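You operate a simulated robot arm through the tools that you are given. There is no shell and no other tool. Be economical: measure what you need, move in short steps, check, and stop when the job is done.

Carry out the task below with a simulated two-armed robot. There is one attempt and no reset: what you move stays moved.

Task
Unclamp the red-handled mould and carry it to the wing shelf with both hands.
Fine: free the guard latch and push the guard fully down first; both clamps fully open before you lift.

It is judged by the outcome, as a careful person would: the job done as asked, and still so three seconds after it is handed in. It fails if anything else is knocked over, pushed out of place, dropped, spilled or broken.

Robot
Two 7-joint arms with two-finger parallel grippers on one trunk, on a base that drives. Base frame: it is fixed to the floor where the robot stands at the start and does not move with it; the origin is under the middle of the robot, x ahead of it, y to its left, z up. Readings come in m, degrees, newtons and seconds.
The left shoulder is at the start at [0.05, 0.161, 1.173], the right one opposite. With the tool pointing down near the work surface each hand reaches from about 0.1 to 0.66 m from the robot's upright axis, wherever it stands, measured 20 degrees to its own side. Places, roughly: blue-knobbed mould clamp [0.7, 0.4, 0.9]; ejector lever [0.7, 0.7, 0.9]; red-knobbed mould clamp [0.7, 0, 0.9]; wing shelf [0.6, -0.2, 0.9]. Payload 3.43 kg a hand.
Tool frame (each hand has its own): the origin (TCP) lies between the finger pads and is the grasp point; the fingertips stand 0.03 m ahead of it; z points along the fingers, y is the line along which they close. The gripper opens to 0.094 m. The fingers are 0.028 m wide and 0.01 m thick; the gripper's body (0.05 by 0.096 m) begins 0.055 m behind the TCP.
Orientation is told as [roll, pitch, yaw] about the base's x, y, z axes, in that order, counted from this pose: with the fingers straight down and closing along the base's y, the tool's x points along the base's -x, its y along +y and its z along -z.

Tools
- The arms move only by the tool apply_moves. It takes "left_increments", "right_increments" or both (then of equal length, played together; a hand with none holds still); each is a list of rows, each an object (a shift or turn left out is 0, a gripper value left out holds the last) with "slide": the shift along the base's x, y, z in mm, a list of three; "rotation": the turn, a rotation vector about the base's x, y, z in rad, a list of three; "hand": the gripper command, from -1 (shut) to 1 (fully open), values between in proportion. In form: [{"slide": [dx, dy, dz], "rotation": [wx, wy, wz], "hand": hand}, ...]. A call has 1 to 10 rows; each row is the pose to reach, as a shift and turn from the pose commanded when the call began. Rows are played at 5 a second. More than 0.05 m and 8.6 degrees between two rows, or a gripper value outside its range, and nothing of the call is played. Where a pose cannot be reached the arm comes as near as it can. A force on the tool above 50 N (or 10 N above the force at the start of the call, whichever is more), or a blocked arm, ends the call early, and 0.2 s more pass. Each finger travels about 0.045 m/s and halts on what it meets, pressing with about 25 N; the grip force reading is that of the motor and also rises with nothing between the fingers. The clock runs only during rows and for 0.2 s after the last one: add rows that repeat a pose to give the fingers time. The reply holds the time, the measured pose of the TCP, the force on the tool along the base axes, the opening and the grip force, in the units named above and with some noise, with the torque about the TCP (base axes, N m) and any sound that the robot's microphone picked up.
- Cameras (640 x 400 px; columns grow to the right, rows downward): "scene" is now at [0.1328, 0.0101, 1.3259]; the picture's right is [0.11, -0.99, 0.00], its down [-0.31, -0.04, -0.95] and it looks along [0.95, 0.11, -0.31] (base axes); focal length 214 px, centre (320, 200). "left" rides on the left gripper at [0.076, -0.014, -0.102] in its tool frame; the picture's right is [0.18, 0.98, 0.00], its down [-0.75, 0.14, -0.64] and it looks along [-0.63, 0.12, 0.77] (tool axes); focal length 243 px, centre (320, 200). "right" rides on the right gripper at [0.076, 0.014, -0.103] in its tool frame; the picture's right is [-0.18, 0.98, 0.00], its down [-0.75, -0.14, -0.64] and it looks along [-0.63, -0.12, 0.77] (tool axes); focal length 243 px, centre (320, 200). There is no depth. A picture from a camera that has moved, and an enlarged one, comes with that camera's place and axes in the base frame and with its lens.
- grab_frame(camera): a new picture of that camera. It takes no simulated time.
- slide_trunk(by): slides the trunk up (or, below 0, down) by that many m; the arms and the scene camera ride with it, the base frame stays. It gives what a move gives, with no picture.
- drive_base(legs): drives the robot by 1 to 6 legs, each [ahead, left, turn to the left] in m, m and degrees, along the robot's own axes; the way and the turn of a leg run together, so that a leg with both is an arc; at most 1.5 m and 180 degrees a leg. The arms and the cameras ride along, it lands a little off, and it stops where it bumps. It gives what a move gives.
- turn_head(pan, tilt): turns the head with the scene camera to pan (to the left, within 80 degrees either way) and tilt (down, from -29 to 69), counted from straight ahead of the robot. It gives what a move gives.
- enlarge(camera, box): a new picture of the part [left, top, right, bottom] of that camera's present view, enlarged. It takes no simulated time.
- sign_off(): hands the job in; it is judged then, once.

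Work in short steps. Places have to be worked out from the pictures, the camera data and where the tool is seen: move nearer, look again, correct. Check each grasp and each placing, and mend what went wrong. You have 120 turns and 100 pictures in all, those below and enlarged ones among them. Open the grippers and draw the arms clear of the work before you hand the job in, unless the task says otherwise; then end with one line.

The tools are called after ">>>" by a JSON object that holds its "method" and its "body". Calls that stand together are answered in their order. apply_moves: Moves the arms, as the interface text tells. Its arguments: {"type":"object","properties":{"left_increments":{"type":"array","items":{"type":"object","properties":{"slide":{"type":"array","items":{"type":"number"}},"rotation":{"type":"array","items":{"type":"number"}},"hand":{"type":"number"}}}},"right_increments":{"type":"array","items":{"type":"object","properties":{"slide":{"type":"array","items":{"type":"number"}},"rotation":{"type":"array","items":{"type":"number"}},"hand":{"type":"number"}}}}},"required":[]} The other tools are called the same way: slide_trunk (by) slides the trunk up or down; drive_base (legs) drives the base; turn_head (pan, tilt) turns the head that bears the scene camera; grab_frame (camera) takes a picture; enlarge (camera, box) takes an enlarged picture of a part of a camera's view; sign_off () hands the job in.

At the start:

```text
time_s: 0.0
left_eef_pos: [0.2493, 0.2412, 1.3191]
left_tool_rot: [0.0, 0.0, 0.0]
left_contact_force: [0.8, 0.0, -0.1]
left_moment: [0.02, -0.01, -0.01]
left_width: 0.0943
left_grasp_force: 0.0
right_eef_pos: [0.3452, -0.0317, 1.3219]
right_tool_rot: [0.2, 0.0, -0.1]
right_contact_force: [-0.2, 0.0, -0.9]
right_moment: [0.06, 0.01, 0.02]
right_width: 0.0938
right_grasp_force: 0.1
trunk travel left (down, up): [-0.2, 0.067]
robot x, y, heading: [0.0033, -0.0002, -0.3]
head pan, tilt: [6.5, 17.9]
```

scene: 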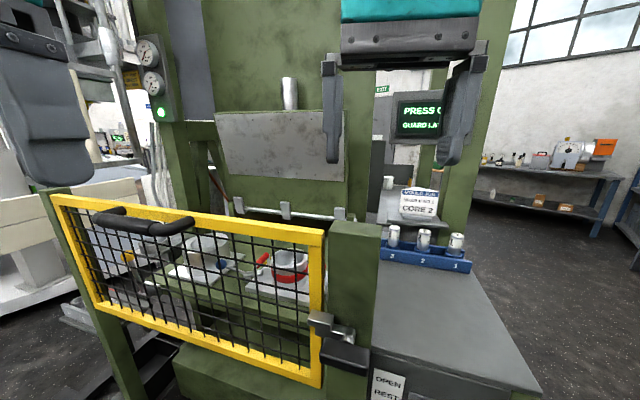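
right: 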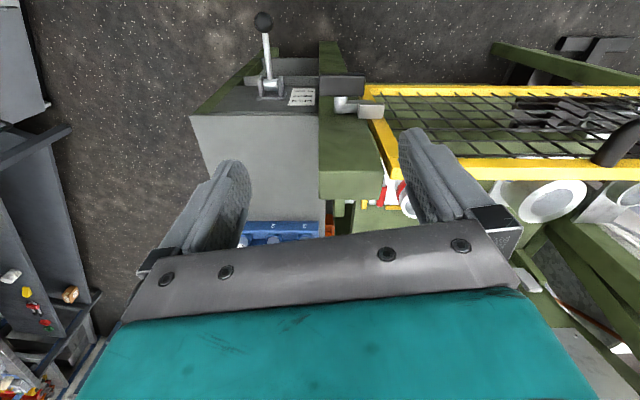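
left: 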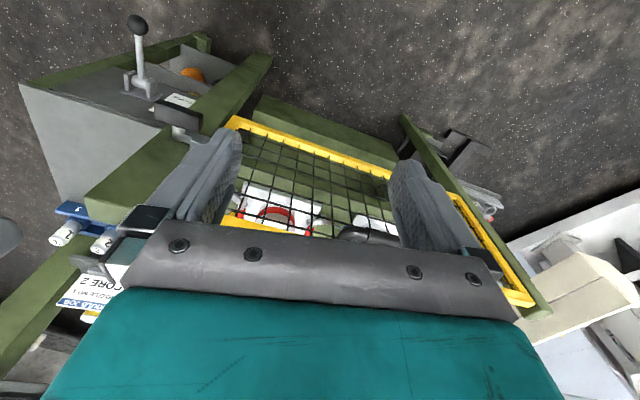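

The scene shows a press with a yellow mesh guard, a latch at its right, and a mould behind the guard. I'll look closer at the latch and the mould.

>>> {"method": "enlarge", "body": {"camera": "scene", "box": [280, 200, 480, 400]}}

>>> {"method": "enlarge", "body": {"camera": "scene", "box": [50, 180, 340, 370]}}

>>> {"method": "enlarge", "body": {"camera": "scene", "box": [360, 80, 480, 280]}}

```text
2.00 times, centred on (380, 300) of scene
camera zoom: at [0.1328, 0.0101, 1.3259], right [0.11, -0.99, 0.0], down [-0.31, -0.04, -0.95], along [0.95, 0.11, -0.31], focal length 429 px, centre (200, 0)
```

zoom: 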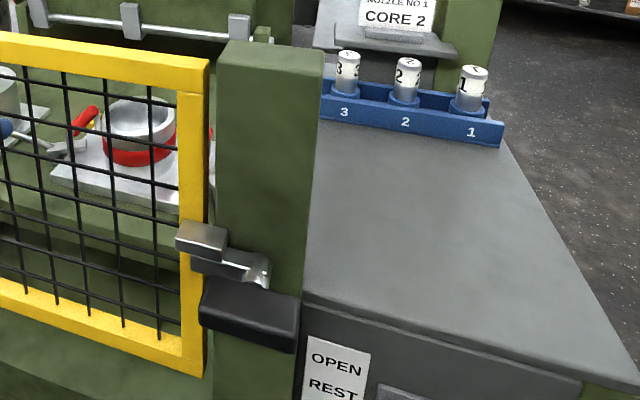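

```text
2.11 times, centred on (195, 275) of scene
camera zoom: at [0.1328, 0.0101, 1.3259], right [0.11, -0.99, 0.0], down [-0.31, -0.04, -0.95], along [0.95, 0.11, -0.31], focal length 452 px, centre (583, 42)
```

zoom: 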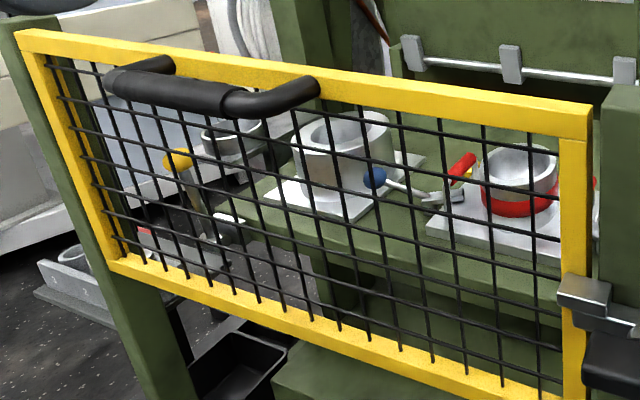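

```text
2.00 times, centred on (420, 180) of scene
camera zoom: at [0.1328, 0.0101, 1.3259], right [0.11, -0.99, 0.0], down [-0.31, -0.04, -0.95], along [0.95, 0.11, -0.31], focal length 429 px, centre (120, 240)
```

zoom: 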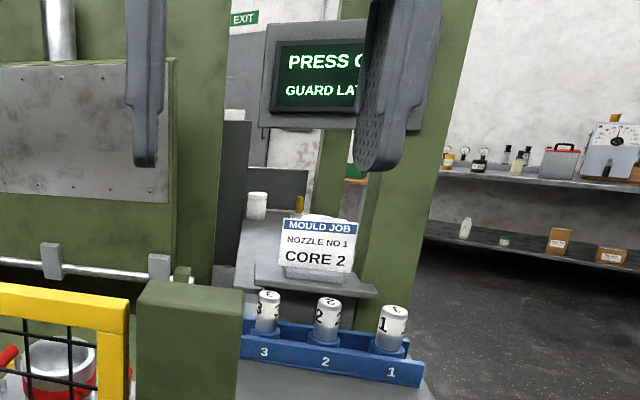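

The right gripper hides the screen, so I'll tilt the head down and to the right to view the latch and lever area. I'll also move the right hand up and back.

>>> {"method": "turn_head", "body": {"pan": -15, "tilt": 45}}

>>> {"method": "grab_frame", "body": {"camera": "scene"}}

>>> {"method": "enlarge", "body": {"camera": "right", "box": [180, 0, 420, 240]}}

```text
time_s: 0.9
left_eef_pos: [0.2486, 0.2423, 1.3185]
left_tool_rot: [0.0, -0.1, 0.1]
left_contact_force: [-0.1, -0.4, 0.1]
left_moment: [-0.01, 0.01, 0.03]
left_width: 0.0942
left_grasp_force: 0.1
right_eef_pos: [0.3471, -0.0313, 1.321]
right_tool_rot: [-0.1, -0.1, -0.1]
right_contact_force: [18.1, -15.0, -12.5]
right_moment: [1.6, 0.78, 1.38]
right_width: 0.0939
right_grasp_force: 0.1
trunk travel left (down, up): [-0.2, 0.067]
robot x, y, heading: [-0.0005, 0.0033, 0.1]
head pan, tilt: [-15.0, 45.0]
```

```text
93 pictures are left
camera scene: at [0.1227, -0.0184, 1.2904], right [-0.21, -0.98, 0.0], down [-0.63, 0.14, -0.76], along [0.74, -0.16, -0.65], focal length 214 px, centre (320, 200)
```

scene: 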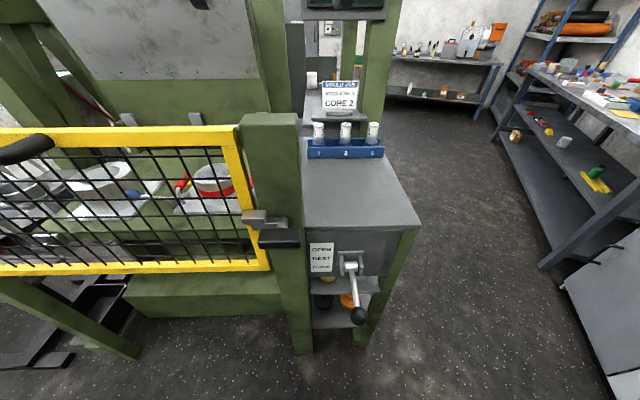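

```text
1.67 times, centred on (300, 120) of right
camera zoom: at [0.2701, -0.0169, 1.423], right [0.19, 0.98, 0.0], down [0.75, -0.14, 0.64], along [0.63, -0.12, -0.77], focal length 404 px, centre (353, 333)
```

zoom: 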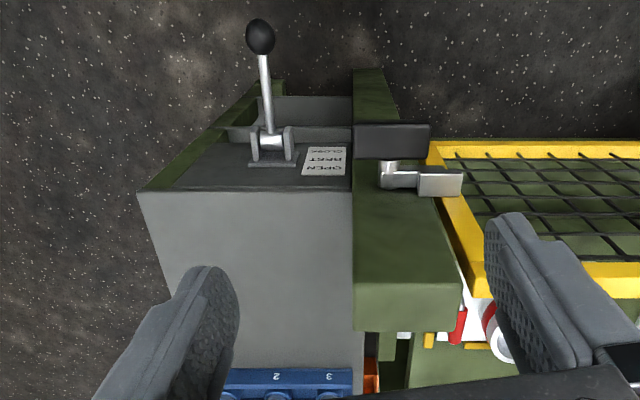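

The latch is around [0.43, 0.03, 0.995]. I'll zoom in on the latch, the handle and the screen.

>>> {"method": "enlarge", "body": {"camera": "scene", "box": [220, 190, 320, 260]}}

>>> {"method": "turn_head", "body": {"pan": 20, "tilt": 40}}

>>> {"method": "grab_frame", "body": {"camera": "scene"}}

```text
5.71 times, centred on (270, 225) of scene
camera zoom: at [0.1227, -0.0184, 1.2904], right [-0.21, -0.98, 0.0], down [-0.63, 0.14, -0.76], along [0.74, -0.16, -0.65], focal length 1226 px, centre (606, 57)
```

zoom: 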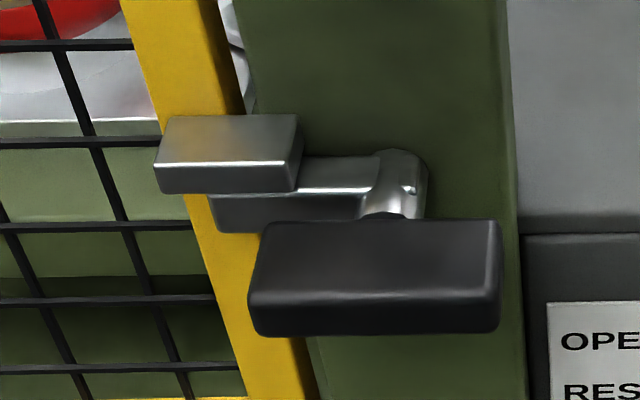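

```text
time_s: 1.9
left_eef_pos: [0.2488, 0.2416, 1.3186]
left_tool_rot: [0.0, 0.0, 0.0]
left_contact_force: [-0.1, 0.1, -0.1]
left_moment: [0.01, 0.01, -0.03]
left_width: 0.0939
left_grasp_force: 0.1
right_eef_pos: [0.3456, -0.0304, 1.3227]
right_tool_rot: [0.1, -0.1, 0.1]
right_contact_force: [0.3, -0.6, 0.3]
right_moment: [0.03, 0.03, 0.01]
right_width: 0.0937
right_grasp_force: 0.1
trunk travel left (down, up): [-0.2, 0.067]
robot x, y, heading: [-0.0003, 0.0009, 0.1]
head pan, tilt: [20.0, 40.0]
```

```text
90 pictures are left
camera scene: at [0.1201, 0.0285, 1.2911], right [0.34, -0.94, 0.0], down [-0.6, -0.22, -0.77], along [0.72, 0.26, -0.64], focal length 214 px, centre (320, 200)
```

scene: 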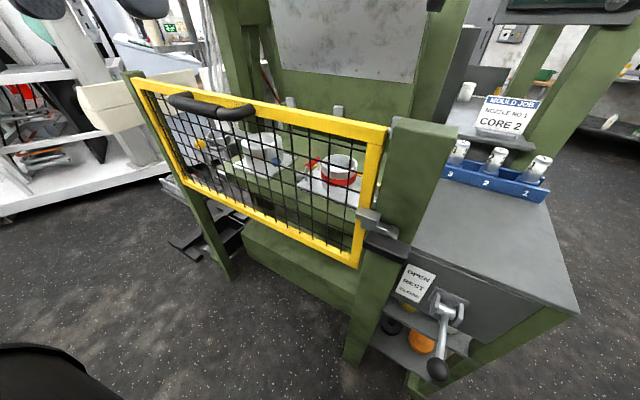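

The latch has a pivot, an arm with a block over the guard's edge, and a black paddle. I'll pitch the right hand about 45° and lower it to look at it level from the front.

>>> {"method": "apply_moves", "body": {"right_increments": [{"slide": [-20, -5, -35], "rotation": [0, -0.131, 0]}, {"slide": [-40, -10, -70], "rotation": [0, -0.262, 0]}, {"slide": [-60, -15, -105], "rotation": [0, -0.393, 0]}, {"slide": [-80, -20, -140], "rotation": [0, -0.524, 0]}, {"slide": [-100, -25, -175], "rotation": [0, -0.655, 0]}, {"slide": [-120, -30, -210], "rotation": [0, -0.785, 0]}, {"slide": [-120, -30, -210], "rotation": [0, -0.785, 0]}]}}

>>> {"method": "grab_frame", "body": {"camera": "right"}}

```text
time_s: 3.5
left_eef_pos: [0.2498, 0.2403, 1.3198]
left_tool_rot: [0.1, -0.1, 0.0]
left_contact_force: [0.7, 0.3, -0.3]
left_moment: [0.04, 0.04, -0.03]
left_width: 0.0939
left_grasp_force: 0.0
right_eef_pos: [0.2675, -0.0457, 1.1483]
right_tool_rot: [9.8, -42.9, -16.7]
right_contact_force: [0.0, -0.3, -0.4]
right_moment: [0.01, 0.0, 0.04]
right_width: 0.094
right_grasp_force: 0.0
right hand out of reach, approached as far as the arm can: row 6, 7
trunk travel left (down, up): [-0.2, 0.067]
robot x, y, heading: [0.003, 0.0001, -0.1]
head pan, tilt: [20.0, 40.0]
stopped in row 7 (right hand): the arm was blocked; the commanded pose is now the measured one
```

```text
89 pictures are left
camera right: at [0.1449, -0.0119, 1.172], right [0.3, 0.92, 0.25], down [0.06, -0.28, 0.96], along [0.95, -0.27, -0.14], focal length 243 px, centre (320, 200)
```

right: 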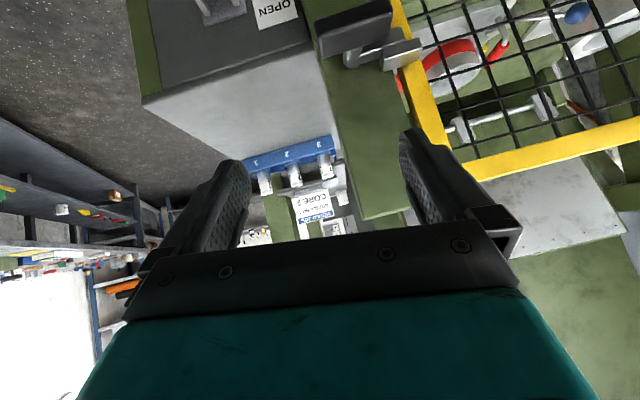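

The arm is cramped here, but the latch is in view at the top. I'll zoom in on it.

>>> {"method": "enlarge", "body": {"camera": "right", "box": [290, 0, 450, 100]}}

```text
4.00 times, centred on (370, 50) of right
camera zoom: at [0.1449, -0.0119, 1.172], right [0.3, 0.92, 0.25], down [0.06, -0.28, 0.96], along [0.95, -0.27, -0.14], focal length 970 px, centre (120, 800)
```

zoom: 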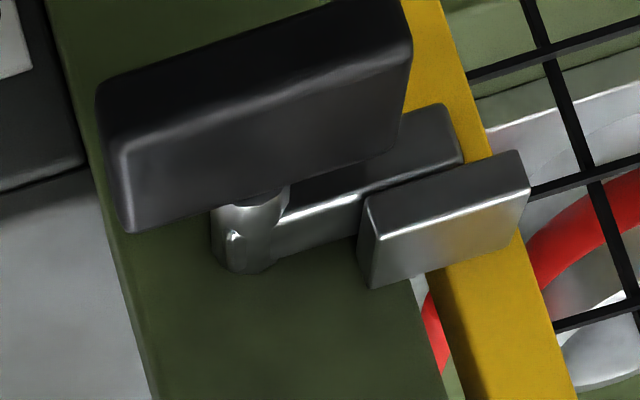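

I judge the latch as a bar handle of about x 0.38–0.41, y −0.04–0.035 and z 0.945–0.967. It sits on a shaft with an arm under the guard's block. I'll set the right hand vertical and closed above the handle's left half.

>>> {"method": "apply_moves", "body": {"right_increments": [{"slide": [10, 10, 10], "rotation": [-0.009, 0.1274, 0.0356], "hand": -1}, {"slide": [30, 25, 10], "rotation": [-0.018, 0.2548, 0.0711], "hand": -1}, {"slide": [55, 40, 10], "rotation": [-0.027, 0.3822, 0.1067], "hand": -1}, {"slide": [80, 55, 0], "rotation": [-0.035, 0.5097, 0.1422], "hand": -1}, {"slide": [105, 70, -10], "rotation": [-0.044, 0.6371, 0.1778], "hand": -1}, {"slide": [118, 76, -25], "rotation": [-0.053, 0.7645, 0.2133], "hand": -1}, {"slide": [118, 76, -25], "rotation": [-0.053, 0.7645, 0.2133], "hand": -1}]}}

>>> {"method": "grab_frame", "body": {"camera": "right"}}

>>> {"method": "grab_frame", "body": {"camera": "scene"}}

```text
time_s: 5.1
left_eef_pos: [0.249, 0.2419, 1.3187]
left_tool_rot: [-0.2, -0.1, 0.1]
left_contact_force: [-0.6, -0.2, 0.4]
left_moment: [-0.05, 0.02, -0.01]
left_width: 0.0939
left_grasp_force: 0.0
right_eef_pos: [0.3802, 0.0311, 1.1189]
right_tool_rot: [-0.5, -0.4, 2.0]
right_contact_force: [0.5, -0.4, 0.8]
right_moment: [-0.03, 0.0, -0.01]
right_width: 0.0002
right_grasp_force: 24.8
trunk travel left (down, up): [-0.2, 0.067]
robot x, y, heading: [0.0019, -0.0065, 0.0]
head pan, tilt: [20.0, 40.0]
```

```text
87 pictures are left
camera right: at [0.3027, 0.0445, 1.2189], right [0.15, 0.99, -0.01], down [0.75, -0.11, 0.65], along [0.64, -0.1, -0.76], focal length 243 px, centre (320, 200)
```

right: 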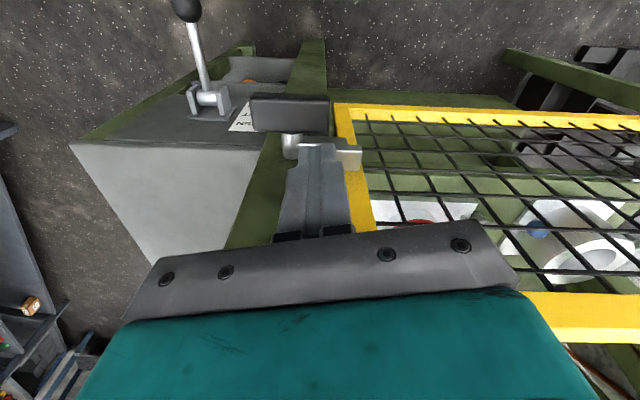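

```text
86 pictures are left
camera scene: at [0.1198, 0.0286, 1.2912], right [0.34, -0.94, 0.0], down [-0.6, -0.22, -0.77], along [0.72, 0.26, -0.64], focal length 214 px, centre (320, 200)
```

scene: 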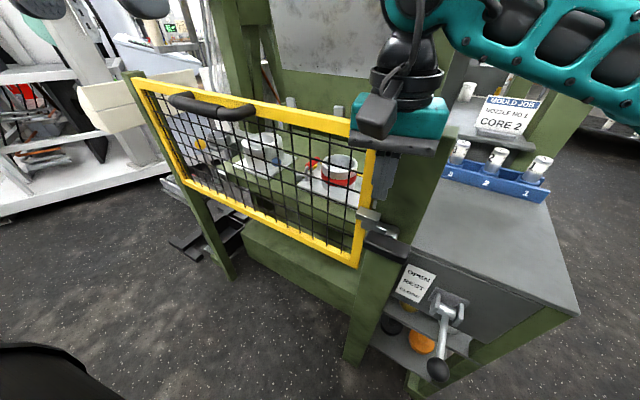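

The handle estimates hold (pivot at about y −0.01), so I'll lower the closed fingertips onto its left end and press down in steps.

>>> {"method": "apply_moves", "body": {"right_increments": [{"slide": [8, -2, -40], "rotation": [0, 0, -0.035]}, {"slide": [8, -2, -80], "rotation": [0, 0, -0.035]}, {"slide": [8, -2, -110], "rotation": [0, 0, -0.035]}, {"slide": [8, -2, -122], "rotation": [0, 0, -0.035]}, {"slide": [8, -2, -130], "rotation": [0, 0, -0.035]}, {"slide": [8, -2, -138], "rotation": [0, 0, -0.035]}, {"slide": [8, -2, -146], "rotation": [0, 0, -0.035]}]}}

>>> {"method": "grab_frame", "body": {"camera": "scene"}}

>>> {"method": "enlarge", "body": {"camera": "right", "box": [220, 60, 420, 230]}}

```text
time_s: 6.7
left_eef_pos: [0.2497, 0.2429, 1.3195]
left_tool_rot: [-0.1, 0.1, 0.1]
left_contact_force: [0.7, 0.1, -0.3]
left_moment: [-0.01, 0.02, 0.02]
left_width: 0.0936
left_grasp_force: 0.1
right_eef_pos: [0.3884, 0.0297, 0.9743]
right_tool_rot: [-0.5, -0.4, -0.2]
right_contact_force: [-0.2, 0.4, 0.9]
right_moment: [0.01, 0.0, 0.02]
right_width: 0.0
right_grasp_force: 24.9
trunk travel left (down, up): [-0.2, 0.067]
robot x, y, heading: [0.0023, 0.0009, -0.2]
head pan, tilt: [20.0, 40.0]
```

```text
85 pictures are left
camera scene: at [0.1201, 0.0286, 1.2911], right [0.34, -0.94, 0.0], down [-0.6, -0.22, -0.77], along [0.72, 0.26, -0.64], focal length 214 px, centre (320, 200)
```

scene: 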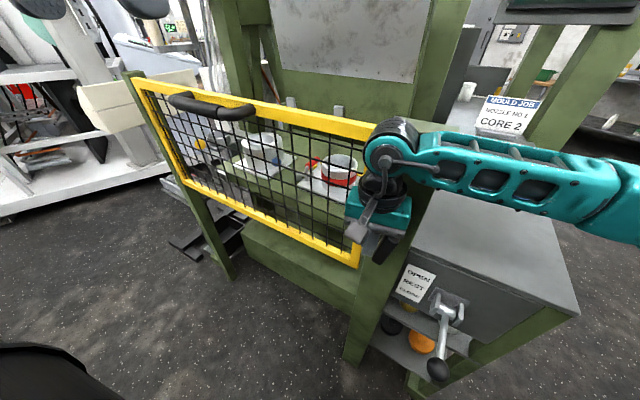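

```text
2.35 times, centred on (320, 145) of right
camera zoom: at [0.312, 0.0447, 1.0741], right [0.19, 0.98, -0.01], down [0.75, -0.14, 0.65], along [0.64, -0.12, -0.76], focal length 571 px, centre (320, 329)
```

zoom: 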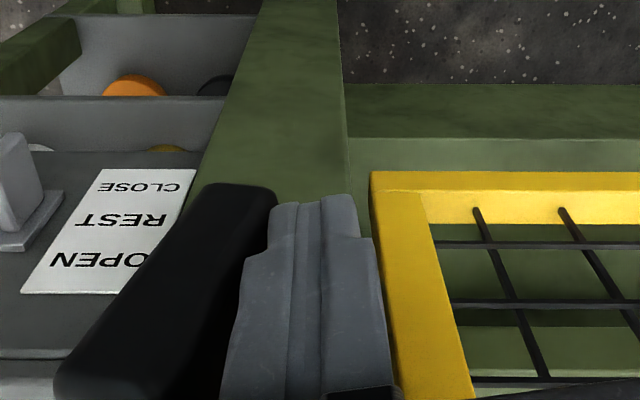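

The handle turned easily, with its left end going down. I'll push a little further down and to the right to swing it fully.

>>> {"method": "apply_moves", "body": {"right_increments": [{"slide": [0, 0, -12]}, {"slide": [0, -6, -20]}, {"slide": [0, -13, -24]}, {"slide": [0, -20, -24]}, {"slide": [0, -26, -24]}]}}

>>> {"method": "grab_frame", "body": {"camera": "right"}}

```text
time_s: 7.6
left_eef_pos: [0.2492, 0.2431, 1.3193]
left_tool_rot: [0.0, -0.1, 0.2]
left_contact_force: [0.2, -0.1, 0.1]
left_moment: [0.05, 0.03, 0.05]
left_width: 0.0941
left_grasp_force: 0.0
right_eef_pos: [0.3882, 0.0279, 0.9583]
right_tool_rot: [1.5, -1.1, 0.4]
right_contact_force: [-0.5, 13.5, 7.7]
right_moment: [-0.43, 0.16, -0.19]
right_width: 0.0
right_grasp_force: 25.2
trunk travel left (down, up): [-0.2, 0.067]
robot x, y, heading: [-0.0012, 0.0011, 0.4]
head pan, tilt: [20.0, 40.0]
stopped in row 4 (right hand): the force on the tool passed its limit at 55 N (the readings are from after the stop); the commanded pose is now the measured one
```

```text
83 pictures are left
camera right: at [0.3094, 0.0391, 1.0581], right [0.18, 0.98, 0.03], down [0.74, -0.15, 0.65], along [0.65, -0.09, -0.76], focal length 243 px, centre (320, 200)
```

right: 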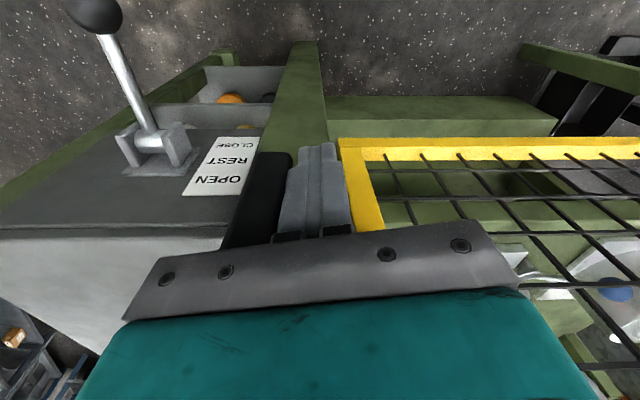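

The handle has hit its stop, so the latch should be free. I'll lift the right hand straight up and away, then check.

>>> {"method": "apply_moves", "body": {"right_increments": [{"slide": [-3, 4, 10]}, {"slide": [-8, 4, 50]}, {"slide": [-20, -5, 100]}, {"slide": [-40, -40, 140]}, {"slide": [-60, -80, 165]}, {"slide": [-80, -120, 190]}]}}

>>> {"method": "enlarge", "body": {"camera": "scene", "box": [320, 190, 440, 280]}}

>>> {"method": "enlarge", "body": {"camera": "scene", "box": [110, 60, 280, 170]}}

>>> {"method": "grab_frame", "body": {"camera": "left"}}

```text
refused: row 3 steps farther than a row can; nothing moved
```

```text
4.44 times, centred on (380, 235) of scene
camera zoom: at [0.1197, 0.0298, 1.291], right [0.34, -0.94, 0.0], down [-0.6, -0.22, -0.77], along [0.72, 0.26, -0.64], focal length 953 px, centre (53, 44)
```

zoom: 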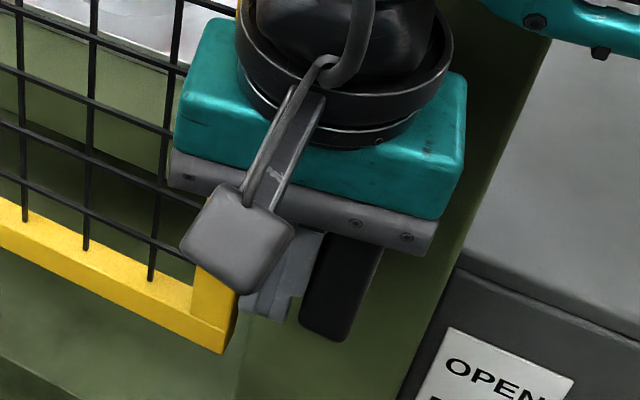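

```text
3.64 times, centred on (195, 115) of scene
camera zoom: at [0.1197, 0.0298, 1.291], right [0.34, -0.94, 0.0], down [-0.6, -0.22, -0.77], along [0.72, 0.26, -0.64], focal length 780 px, centre (774, 509)
```

zoom: 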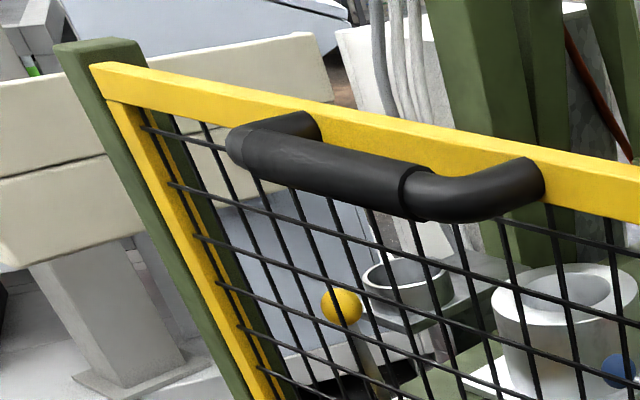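

```text
80 pictures are left
camera left: at [0.1735, 0.2288, 1.4214], right [-0.19, 0.98, 0.0], down [0.75, 0.14, 0.64], along [0.63, 0.12, -0.77], focal length 243 px, centre (320, 200)
```

left: 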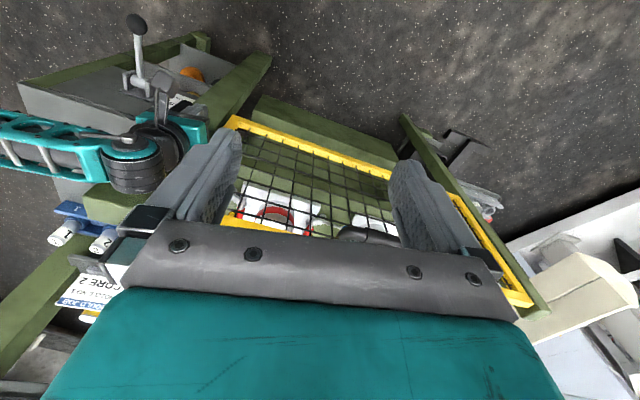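

I'll redo the right hand's retreat in smaller steps. At the same time the left hand closes and goes above the guard handle, at about [0.42, 0.36, 1.175].

>>> {"method": "apply_moves", "body": {"right_increments": [{"slide": [-3, 4, 10]}, {"slide": [-6, 4, 45]}, {"slide": [-15, 2, 85]}, {"slide": [-30, -25, 110]}, {"slide": [-45, -60, 130]}, {"slide": [-60, -100, 150]}, {"slide": [-75, -140, 165]}], "left_increments": [{"slide": [0, 0, 0], "hand": -1}, {"slide": [30, 20, 0], "hand": -1}, {"slide": [60, 40, -5], "hand": -1}, {"slide": [90, 60, -15], "hand": -1}, {"slide": [120, 80, -25], "hand": -1}, {"slide": [150, 100, -35], "hand": -1}, {"slide": [171, 118, -45], "hand": -1}]}}

>>> {"method": "grab_frame", "body": {"camera": "scene"}}

>>> {"method": "grab_frame", "body": {"camera": "left"}}

```text
time_s: 9.2
left_eef_pos: [0.4216, 0.3613, 1.2738]
left_tool_rot: [0.0, -0.1, 0.1]
left_contact_force: [-0.1, 0.2, -0.4]
left_moment: [0.01, 0.01, 0.0]
left_width: 0.0
left_grasp_force: 24.5
right_eef_pos: [0.3132, -0.115, 1.1236]
right_tool_rot: [1.0, -1.0, 0.2]
right_contact_force: [0.2, 0.1, -0.7]
right_moment: [0.01, 0.01, 0.0]
right_width: 0.0002
right_grasp_force: 25.0
trunk travel left (down, up): [-0.2, 0.067]
robot x, y, heading: [-0.0029, -0.0038, 0.2]
head pan, tilt: [20.0, 40.0]
```

```text
79 pictures are left
camera scene: at [0.1201, 0.029, 1.2911], right [0.34, -0.94, 0.0], down [-0.6, -0.22, -0.77], along [0.72, 0.26, -0.64], focal length 214 px, centre (320, 200)
```

scene: 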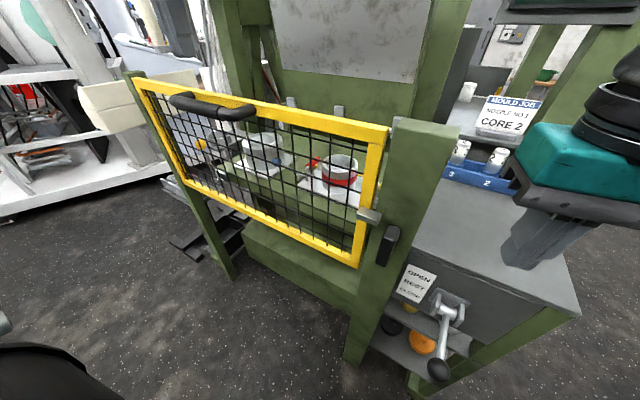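

```text
78 pictures are left
camera left: at [0.3461, 0.3464, 1.3762], right [-0.19, 0.98, 0.0], down [0.75, 0.14, 0.64], along [0.63, 0.12, -0.77], focal length 243 px, centre (320, 200)
```

left: 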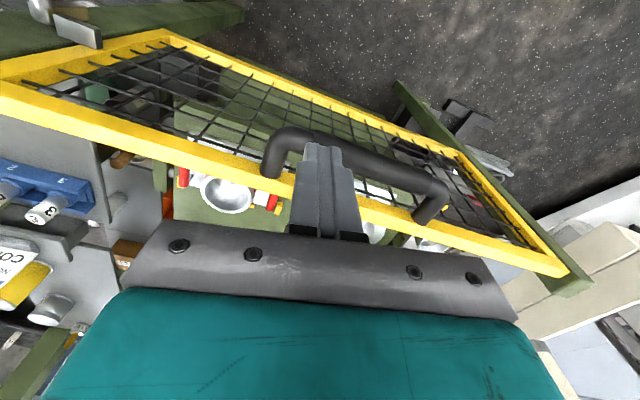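

The latch arm now points down and only the guard's own block remains in front. The handle bar's centre is near [0.46, 0.41, 1.165], so I'll move the left hand above it and begin pushing down.

>>> {"method": "apply_moves", "body": {"left_increments": [{"slide": [20, 25, 0]}, {"slide": [40, 49, -10]}, {"slide": [40, 49, -40]}, {"slide": [40, 49, -60]}, {"slide": [40, 49, -75]}, {"slide": [40, 49, -90]}]}}

>>> {"method": "grab_frame", "body": {"camera": "scene"}}

>>> {"method": "grab_frame", "body": {"camera": "left"}}

```text
time_s: 10.6
left_eef_pos: [0.4603, 0.4089, 1.1828]
left_tool_rot: [-0.1, -0.1, 0.2]
left_contact_force: [0.1, 1.7, 5.8]
left_moment: [0.05, -0.05, 0.04]
left_width: 0.0
left_grasp_force: 25.3
right_eef_pos: [0.3145, -0.1145, 1.1229]
right_tool_rot: [0.9, -1.0, 0.1]
right_contact_force: [0.4, -0.1, -0.2]
right_moment: [0.0, 0.04, -0.02]
right_width: 0.0001
right_grasp_force: 24.9
trunk travel left (down, up): [-0.2, 0.067]
robot x, y, heading: [-0.0013, 0.0012, -0.1]
head pan, tilt: [20.0, 40.0]
```

```text
77 pictures are left
camera scene: at [0.1202, 0.0296, 1.2913], right [0.34, -0.94, 0.0], down [-0.6, -0.22, -0.77], along [0.72, 0.26, -0.64], focal length 214 px, centre (320, 200)
```

scene: 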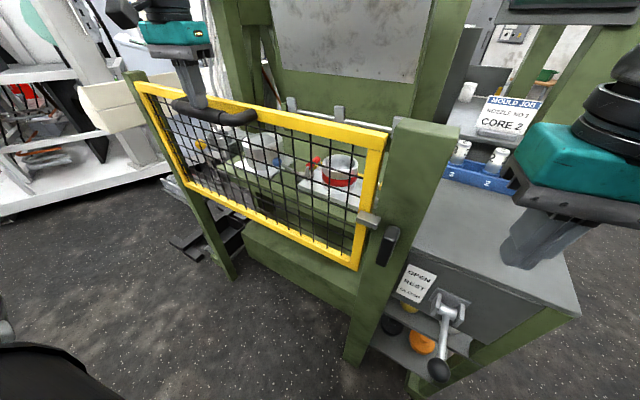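

```text
76 pictures are left
camera left: at [0.3855, 0.3957, 1.2854], right [-0.19, 0.98, 0.0], down [0.75, 0.14, 0.64], along [0.63, 0.12, -0.77], focal length 243 px, centre (320, 200)
```

left: 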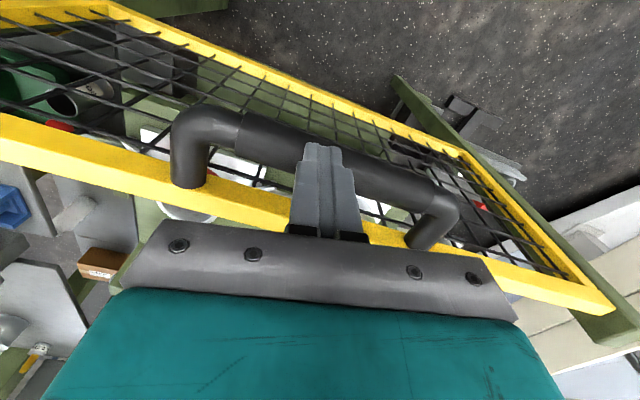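

The fingers are resting on the bar with 5.8 N, and the guard has started to move slightly. I'll keep pushing down.

>>> {"method": "apply_moves", "body": {"left_increments": [{"slide": [0, 0, -15]}, {"slide": [0, 0, -30]}, {"slide": [0, 0, -45]}, {"slide": [0, 0, -60]}, {"slide": [0, 0, -75]}, {"slide": [0, 0, -90]}, {"slide": [0, 0, -105]}, {"slide": [0, 0, -120]}]}}

>>> {"method": "grab_frame", "body": {"camera": "scene"}}

```text
time_s: 12.4
left_eef_pos: [0.4581, 0.409, 1.0614]
left_tool_rot: [-0.2, 0.2, 0.2]
left_contact_force: [0.5, 1.1, 0.2]
left_moment: [0.0, 0.02, -0.01]
left_width: 0.0001
left_grasp_force: 25.1
right_eef_pos: [0.314, -0.1163, 1.1222]
right_tool_rot: [1.0, -1.0, 0.2]
right_contact_force: [0.0, -0.2, 0.8]
right_moment: [0.04, 0.0, 0.0]
right_width: 0.0002
right_grasp_force: 25.0
trunk travel left (down, up): [-0.2, 0.067]
robot x, y, heading: [-0.0002, 0.0031, -0.1]
head pan, tilt: [20.0, 40.0]
```

```text
75 pictures are left
camera scene: at [0.1202, 0.0295, 1.2909], right [0.34, -0.94, 0.0], down [-0.6, -0.22, -0.77], along [0.72, 0.26, -0.64], focal length 214 px, centre (320, 200)
```

scene: 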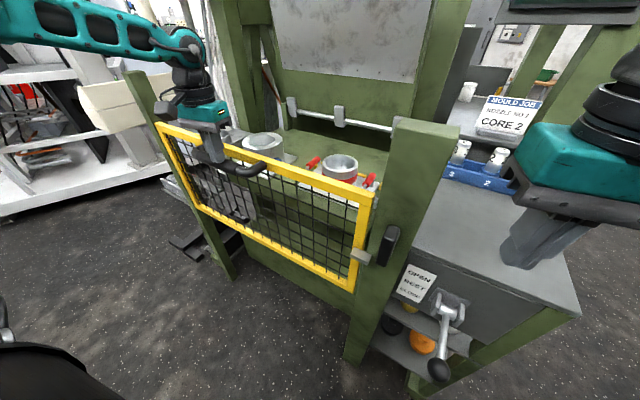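

The guard is sliding down freely. I'll continue.

>>> {"method": "apply_moves", "body": {"left_increments": [{"slide": [0, 0, -15]}, {"slide": [0, 0, -30]}, {"slide": [0, 0, -45]}, {"slide": [0, 0, -60]}, {"slide": [0, 0, -75]}, {"slide": [0, 0, -90]}, {"slide": [0, 0, -105]}, {"slide": [0, 0, -120]}, {"slide": [0, 0, -135]}, {"slide": [0, 0, -150]}]}}

>>> {"method": "grab_frame", "body": {"camera": "scene"}}

```text
time_s: 14.6
left_eef_pos: [0.4593, 0.4107, 0.9151]
left_tool_rot: [0.0, 0.0, 0.1]
left_contact_force: [0.3, -0.3, -0.4]
left_moment: [0.01, 0.02, -0.01]
left_width: 0.0
left_grasp_force: 25.1
right_eef_pos: [0.3144, -0.1148, 1.1223]
right_tool_rot: [1.0, -1.0, 0.2]
right_contact_force: [0.3, 0.7, 1.0]
right_moment: [-0.03, 0.02, 0.01]
right_width: 0.0
right_grasp_force: 25.5
trunk travel left (down, up): [-0.2, 0.067]
robot x, y, heading: [-0.0024, 0.0009, 0.4]
head pan, tilt: [20.0, 40.0]
```

```text
74 pictures are left
camera scene: at [0.1202, 0.0294, 1.291], right [0.34, -0.94, 0.0], down [-0.6, -0.22, -0.77], along [0.72, 0.26, -0.64], focal length 214 px, centre (320, 200)
```

scene: 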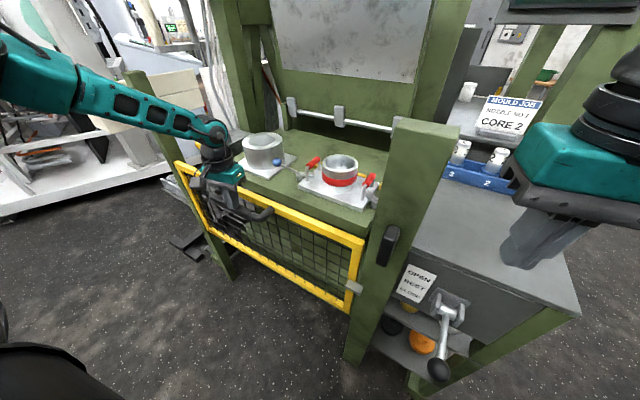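

The guard's top is now at bench level but not at its end stop. I'll push on until it resists.

>>> {"method": "apply_moves", "body": {"left_increments": [{"slide": [0, 0, -12]}, {"slide": [0, 0, -24]}, {"slide": [0, 0, -36]}, {"slide": [0, 0, -48]}, {"slide": [0, 0, -60]}, {"slide": [0, 0, -72]}, {"slide": [0, 0, -84]}, {"slide": [0, 0, -96]}, {"slide": [0, 0, -108]}, {"slide": [0, 0, -120]}]}}

>>> {"method": "grab_frame", "body": {"camera": "scene"}}

```text
time_s: 16.8
left_eef_pos: [0.4433, 0.4072, 0.8167]
left_tool_rot: [-0.1, 0.2, 0.1]
left_contact_force: [-0.8, 0.1, 0.3]
left_moment: [-0.03, -0.02, -0.07]
left_width: 0.0
left_grasp_force: 24.4
left hand out of reach, approached as far as the arm can: row 8, 9, 10
right_eef_pos: [0.3151, -0.1147, 1.1225]
right_tool_rot: [1.0, -1.0, 0.2]
right_contact_force: [-0.2, -0.9, -0.2]
right_moment: [-0.02, 0.0, -0.03]
right_width: 0.0001
right_grasp_force: 25.0
trunk travel left (down, up): [-0.2, 0.067]
robot x, y, heading: [0.0011, 0.0019, 0.3]
head pan, tilt: [20.0, 40.0]
```

```text
73 pictures are left
camera scene: at [0.1202, 0.0295, 1.291], right [0.34, -0.94, 0.0], down [-0.6, -0.22, -0.77], along [0.72, 0.26, -0.64], focal length 214 px, centre (320, 200)
```

scene: 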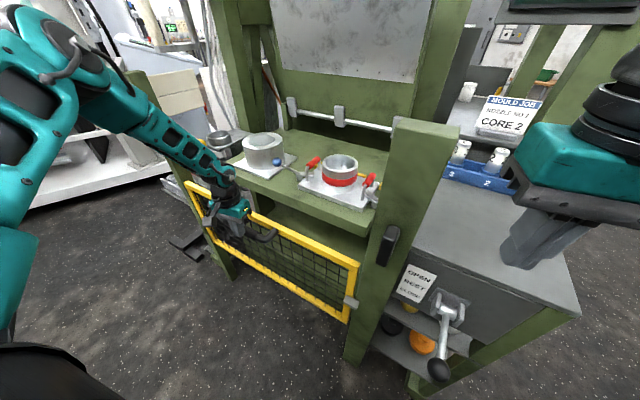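

The arm has run out of reach downward. I'll raise both hands, lower the trunk, and then continue pushing.

>>> {"method": "apply_moves", "body": {"left_increments": [{"slide": [-1, 0, 40]}, {"slide": [2, 0, 80]}, {"slide": [5, 0, 120]}, {"slide": [8, 0, 160]}], "right_increments": [{"slide": [0, -5, 40]}, {"slide": [0, -10, 80]}, {"slide": [0, -15, 120]}, {"slide": [0, -20, 150]}]}}

>>> {"method": "slide_trunk", "body": {"by": -0.15}}

>>> {"method": "grab_frame", "body": {"camera": "scene"}}

>>> {"method": "grab_frame", "body": {"camera": "left"}}

```text
time_s: 17.8
left_eef_pos: [0.451, 0.4066, 0.9776]
left_tool_rot: [-0.1, 0.0, 0.1]
left_contact_force: [-0.9, 0.0, 0.0]
left_moment: [0.0, -0.01, -0.01]
left_width: 0.0002
left_grasp_force: 25.4
right_eef_pos: [0.3131, -0.1348, 1.273]
right_tool_rot: [0.9, -1.0, 0.3]
right_contact_force: [-0.4, 0.8, -0.4]
right_moment: [-0.04, 0.0, 0.03]
right_width: 0.0
right_grasp_force: 25.0
trunk travel left (down, up): [-0.2, 0.067]
robot x, y, heading: [-0.0009, 0.0003, 0.2]
head pan, tilt: [20.0, 40.0]
```

```text
time_s: 19.5
left_eef_pos: [0.451, 0.4055, 0.8275]
left_tool_rot: [0.0, -0.1, 0.3]
left_contact_force: [-0.3, 0.0, 0.0]
left_moment: [0.0, -0.03, 0.01]
left_width: 0.0
left_grasp_force: 25.0
right_eef_pos: [0.3134, -0.1349, 1.1215]
right_tool_rot: [1.0, -1.0, 0.2]
right_contact_force: [-0.8, -0.9, 1.1]
right_moment: [-0.02, 0.01, 0.0]
right_width: 0.0
right_grasp_force: 25.6
trunk travel left (down, up): [-0.05, 0.217]
robot x, y, heading: [-0.0035, 0.005, -0.1]
head pan, tilt: [20.0, 40.0]
```

```text
72 pictures are left
camera scene: at [0.12, 0.0294, 1.1412], right [0.34, -0.94, 0.0], down [-0.6, -0.22, -0.77], along [0.72, 0.26, -0.64], focal length 214 px, centre (320, 200)
```

scene: 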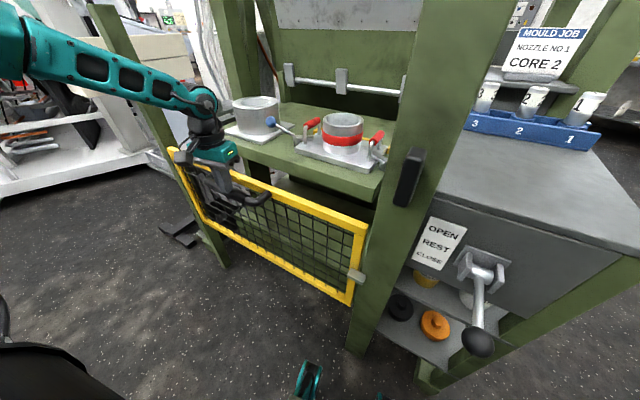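

```text
71 pictures are left
camera left: at [0.3769, 0.3931, 0.9305], right [-0.19, 0.98, 0.0], down [0.75, 0.14, 0.64], along [0.63, 0.12, -0.77], focal length 243 px, centre (320, 200)
```

left: 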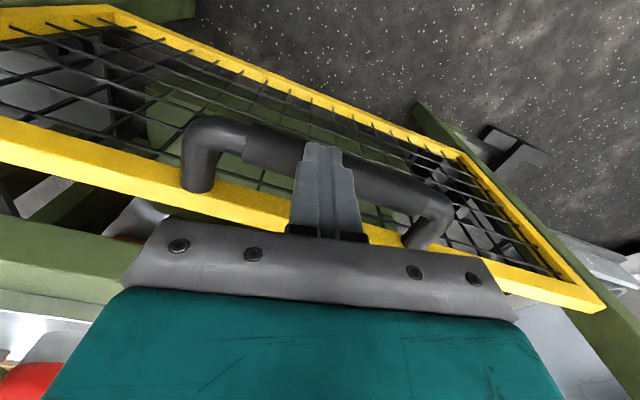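

The guard stays where it was left. I'll continue down from here.

>>> {"method": "apply_moves", "body": {"left_increments": [{"slide": [5, 0, -12]}, {"slide": [8, 0, -24]}, {"slide": [8, 0, -36]}, {"slide": [8, 0, -48]}, {"slide": [8, 0, -60]}, {"slide": [8, 0, -72]}, {"slide": [8, 0, -84]}, {"slide": [8, 0, -96]}, {"slide": [8, 0, -108]}, {"slide": [8, 0, -120]}]}}

>>> {"method": "grab_frame", "body": {"camera": "scene"}}

```text
time_s: 20.2
left_eef_pos: [0.4578, 0.4069, 0.8131]
left_tool_rot: [0.2, -0.4, 0.2]
left_contact_force: [-19.5, 0.0, 30.9]
left_moment: [-0.14, 0.22, -0.12]
left_width: 0.0
left_grasp_force: 25.2
right_eef_pos: [0.3107, -0.136, 1.124]
right_tool_rot: [1.1, -1.1, 0.3]
right_contact_force: [-0.2, -0.2, 0.1]
right_moment: [-0.01, -0.01, -0.02]
right_width: 0.0
right_grasp_force: 24.8
trunk travel left (down, up): [-0.05, 0.217]
robot x, y, heading: [-0.0, 0.0065, 0.3]
head pan, tilt: [20.0, 40.0]
stopped in row 3 (left hand): the force on the tool passed its limit at 62 N (the readings are from after the stop); the commanded pose is now the measured one
```

```text
70 pictures are left
camera scene: at [0.1158, 0.028, 1.1422], right [0.35, -0.94, 0.0], down [-0.6, -0.22, -0.77], along [0.72, 0.27, -0.64], focal length 214 px, centre (320, 200)
```

scene: 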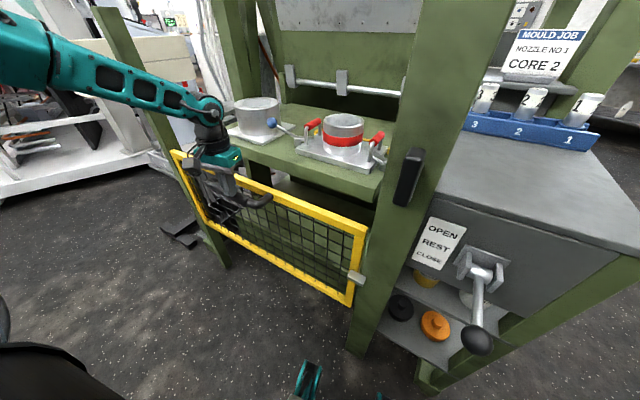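

A firm 62 N stop came at z about 0.81, likely the end of travel. I'll verify by backing off a little, shifting slightly toward me and pressing again.

>>> {"method": "apply_moves", "body": {"left_increments": [{"slide": [-4, 0, 10]}, {"slide": [-12, 0, 4]}, {"slide": [-12, 0, -4]}, {"slide": [-12, 0, -12]}, {"slide": [-12, 0, -20]}, {"slide": [-12, 0, -28]}]}}

>>> {"method": "enlarge", "body": {"camera": "scene", "box": [140, 130, 380, 320]}}

>>> {"method": "grab_frame", "body": {"camera": "left"}}

```text
time_s: 21.1
left_eef_pos: [0.4492, 0.4084, 0.8118]
left_tool_rot: [0.4, -1.1, 0.3]
left_contact_force: [-17.9, 0.4, 28.2]
left_moment: [-0.18, 0.14, -0.15]
left_width: 0.0
left_grasp_force: 25.5
right_eef_pos: [0.3108, -0.135, 1.1239]
right_tool_rot: [1.1, -1.2, 0.5]
right_contact_force: [-0.2, -0.5, 0.9]
right_moment: [0.01, -0.02, -0.02]
right_width: 0.0
right_grasp_force: 25.1
trunk travel left (down, up): [-0.05, 0.217]
robot x, y, heading: [0.0001, 0.0025, 0.5]
head pan, tilt: [20.0, 40.0]
stopped in row 4 (left hand): the force on the tool passed its limit at 58 N (the readings are from after the stop); the commanded pose is now the measured one
```

```text
2.11 times, centred on (260, 225) of scene
camera zoom: at [0.116, 0.0285, 1.1419], right [0.35, -0.94, 0.0], down [-0.6, -0.22, -0.77], along [0.72, 0.27, -0.64], focal length 452 px, centre (446, 147)
```

zoom: 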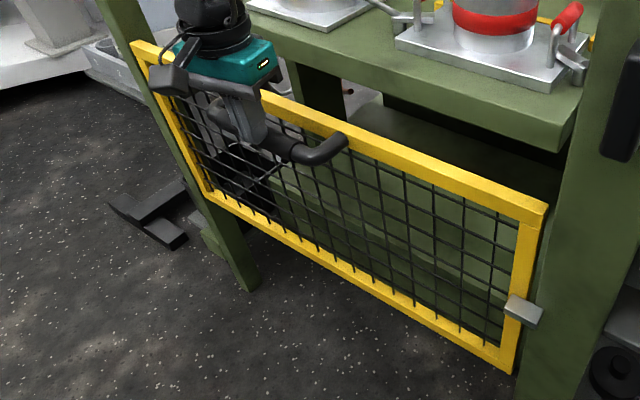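

```text
68 pictures are left
camera left: at [0.3727, 0.3935, 0.9127], right [-0.19, 0.98, 0.0], down [0.74, 0.14, 0.66], along [0.64, 0.13, -0.75], focal length 243 px, centre (320, 200)
```

left: 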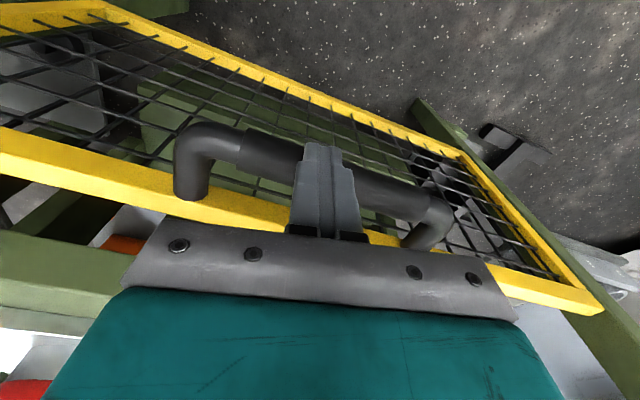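

The stop repeats at the same height, so the guard is fully down. I'll raise the left hand clear and raise the trunk.

>>> {"method": "apply_moves", "body": {"left_increments": [{"slide": [-5, 0, 40]}, {"slide": [-20, -10, 85]}, {"slide": [-45, -20, 125]}, {"slide": [-70, -30, 165]}, {"slide": [-95, -40, 205]}, {"slide": [-120, -50, 245]}, {"slide": [-145, -60, 285]}]}}

>>> {"method": "slide_trunk", "body": {"by": 0.2}}

>>> {"method": "turn_head", "body": {"pan": 8, "tilt": 38}}

>>> {"method": "grab_frame", "body": {"camera": "scene"}}

```text
time_s: 22.7
left_eef_pos: [0.3064, 0.3476, 1.0913]
left_tool_rot: [0.3, -0.9, 0.3]
left_contact_force: [-0.1, 0.4, -0.3]
left_moment: [0.0, 0.01, 0.0]
left_width: 0.0
left_grasp_force: 25.1
right_eef_pos: [0.3145, -0.1346, 1.1221]
right_tool_rot: [0.9, -1.0, 0.4]
right_contact_force: [0.4, 0.5, -0.3]
right_moment: [-0.03, 0.0, -0.02]
right_width: 0.0
right_grasp_force: 25.3
trunk travel left (down, up): [-0.05, 0.217]
robot x, y, heading: [-0.0012, -0.0018, 0.5]
head pan, tilt: [20.0, 40.0]
```

```text
time_s: 24.9
left_eef_pos: [0.3055, 0.348, 1.2925]
left_tool_rot: [0.3, -0.9, 0.3]
left_contact_force: [0.4, -0.1, -0.1]
left_moment: [-0.01, 0.03, 0.01]
left_width: 0.0
left_grasp_force: 25.1
right_eef_pos: [0.315, -0.1357, 1.323]
right_tool_rot: [1.1, -1.1, 0.4]
right_contact_force: [-0.6, -0.7, 0.2]
right_moment: [0.01, -0.02, 0.02]
right_width: 0.0
right_grasp_force: 25.1
trunk travel left (down, up): [-0.25, 0.017]
robot x, y, heading: [0.0004, -0.0022, 0.3]
head pan, tilt: [20.0, 40.0]
```

```text
time_s: 25.6
left_eef_pos: [0.3064, 0.349, 1.2914]
left_tool_rot: [0.3, -0.9, 0.2]
left_contact_force: [0.0, -0.2, 1.0]
left_moment: [0.0, -0.03, -0.01]
left_width: 0.0001
left_grasp_force: 25.3
right_eef_pos: [0.3135, -0.1337, 1.3219]
right_tool_rot: [1.0, -1.0, 0.4]
right_contact_force: [-0.7, 0.9, 0.1]
right_moment: [0.0, 0.0, 0.02]
right_width: 0.0
right_grasp_force: 25.1
trunk travel left (down, up): [-0.25, 0.017]
robot x, y, heading: [-0.0035, -0.0031, 0.2]
head pan, tilt: [8.0, 38.0]
```

```text
67 pictures are left
camera scene: at [0.1252, 0.013, 1.3441], right [0.14, -0.99, 0.0], down [-0.61, -0.09, -0.79], along [0.78, 0.11, -0.62], focal length 214 px, centre (320, 200)
```

scene: 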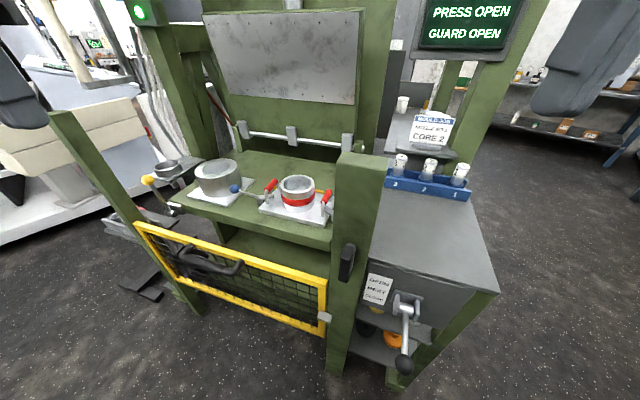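

The screen reads "PRESS OPEN / GUARD OPEN", so the guard is done. Now I'll zoom in on the mould.

>>> {"method": "enlarge", "body": {"camera": "scene", "box": [215, 150, 365, 245]}}

>>> {"method": "grab_frame", "body": {"camera": "right"}}

>>> {"method": "grab_frame", "body": {"camera": "left"}}

```text
4.21 times, centred on (290, 198) of scene
camera zoom: at [0.1252, 0.013, 1.3441], right [0.14, -0.99, 0.0], down [-0.61, -0.09, -0.79], along [0.78, 0.11, -0.62], focal length 903 px, centre (446, 210)
```

zoom: 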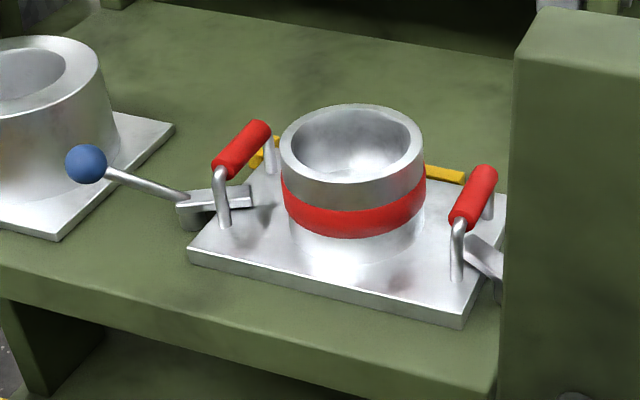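

```text
65 pictures are left
camera right: at [0.2355, -0.1217, 1.4227], right [0.18, 0.98, 0.02], down [0.74, -0.15, 0.65], along [0.64, -0.1, -0.76], focal length 243 px, centre (320, 200)
```

right: 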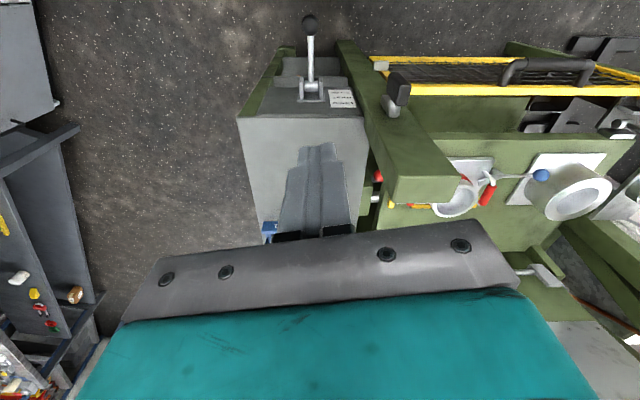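

```text
64 pictures are left
camera left: at [0.2295, 0.3331, 1.3927], right [-0.19, 0.98, 0.0], down [0.74, 0.14, 0.65], along [0.64, 0.13, -0.76], focal length 243 px, centre (320, 200)
```

left: 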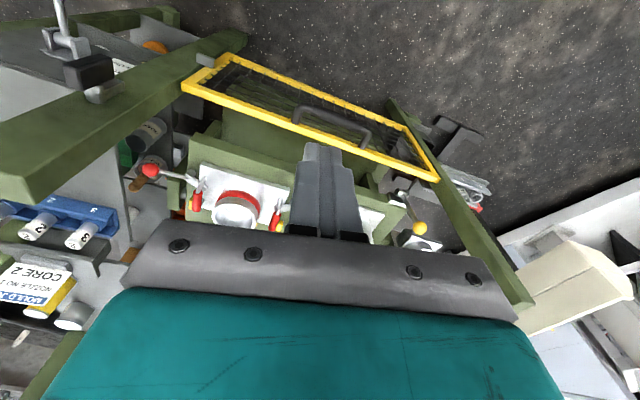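

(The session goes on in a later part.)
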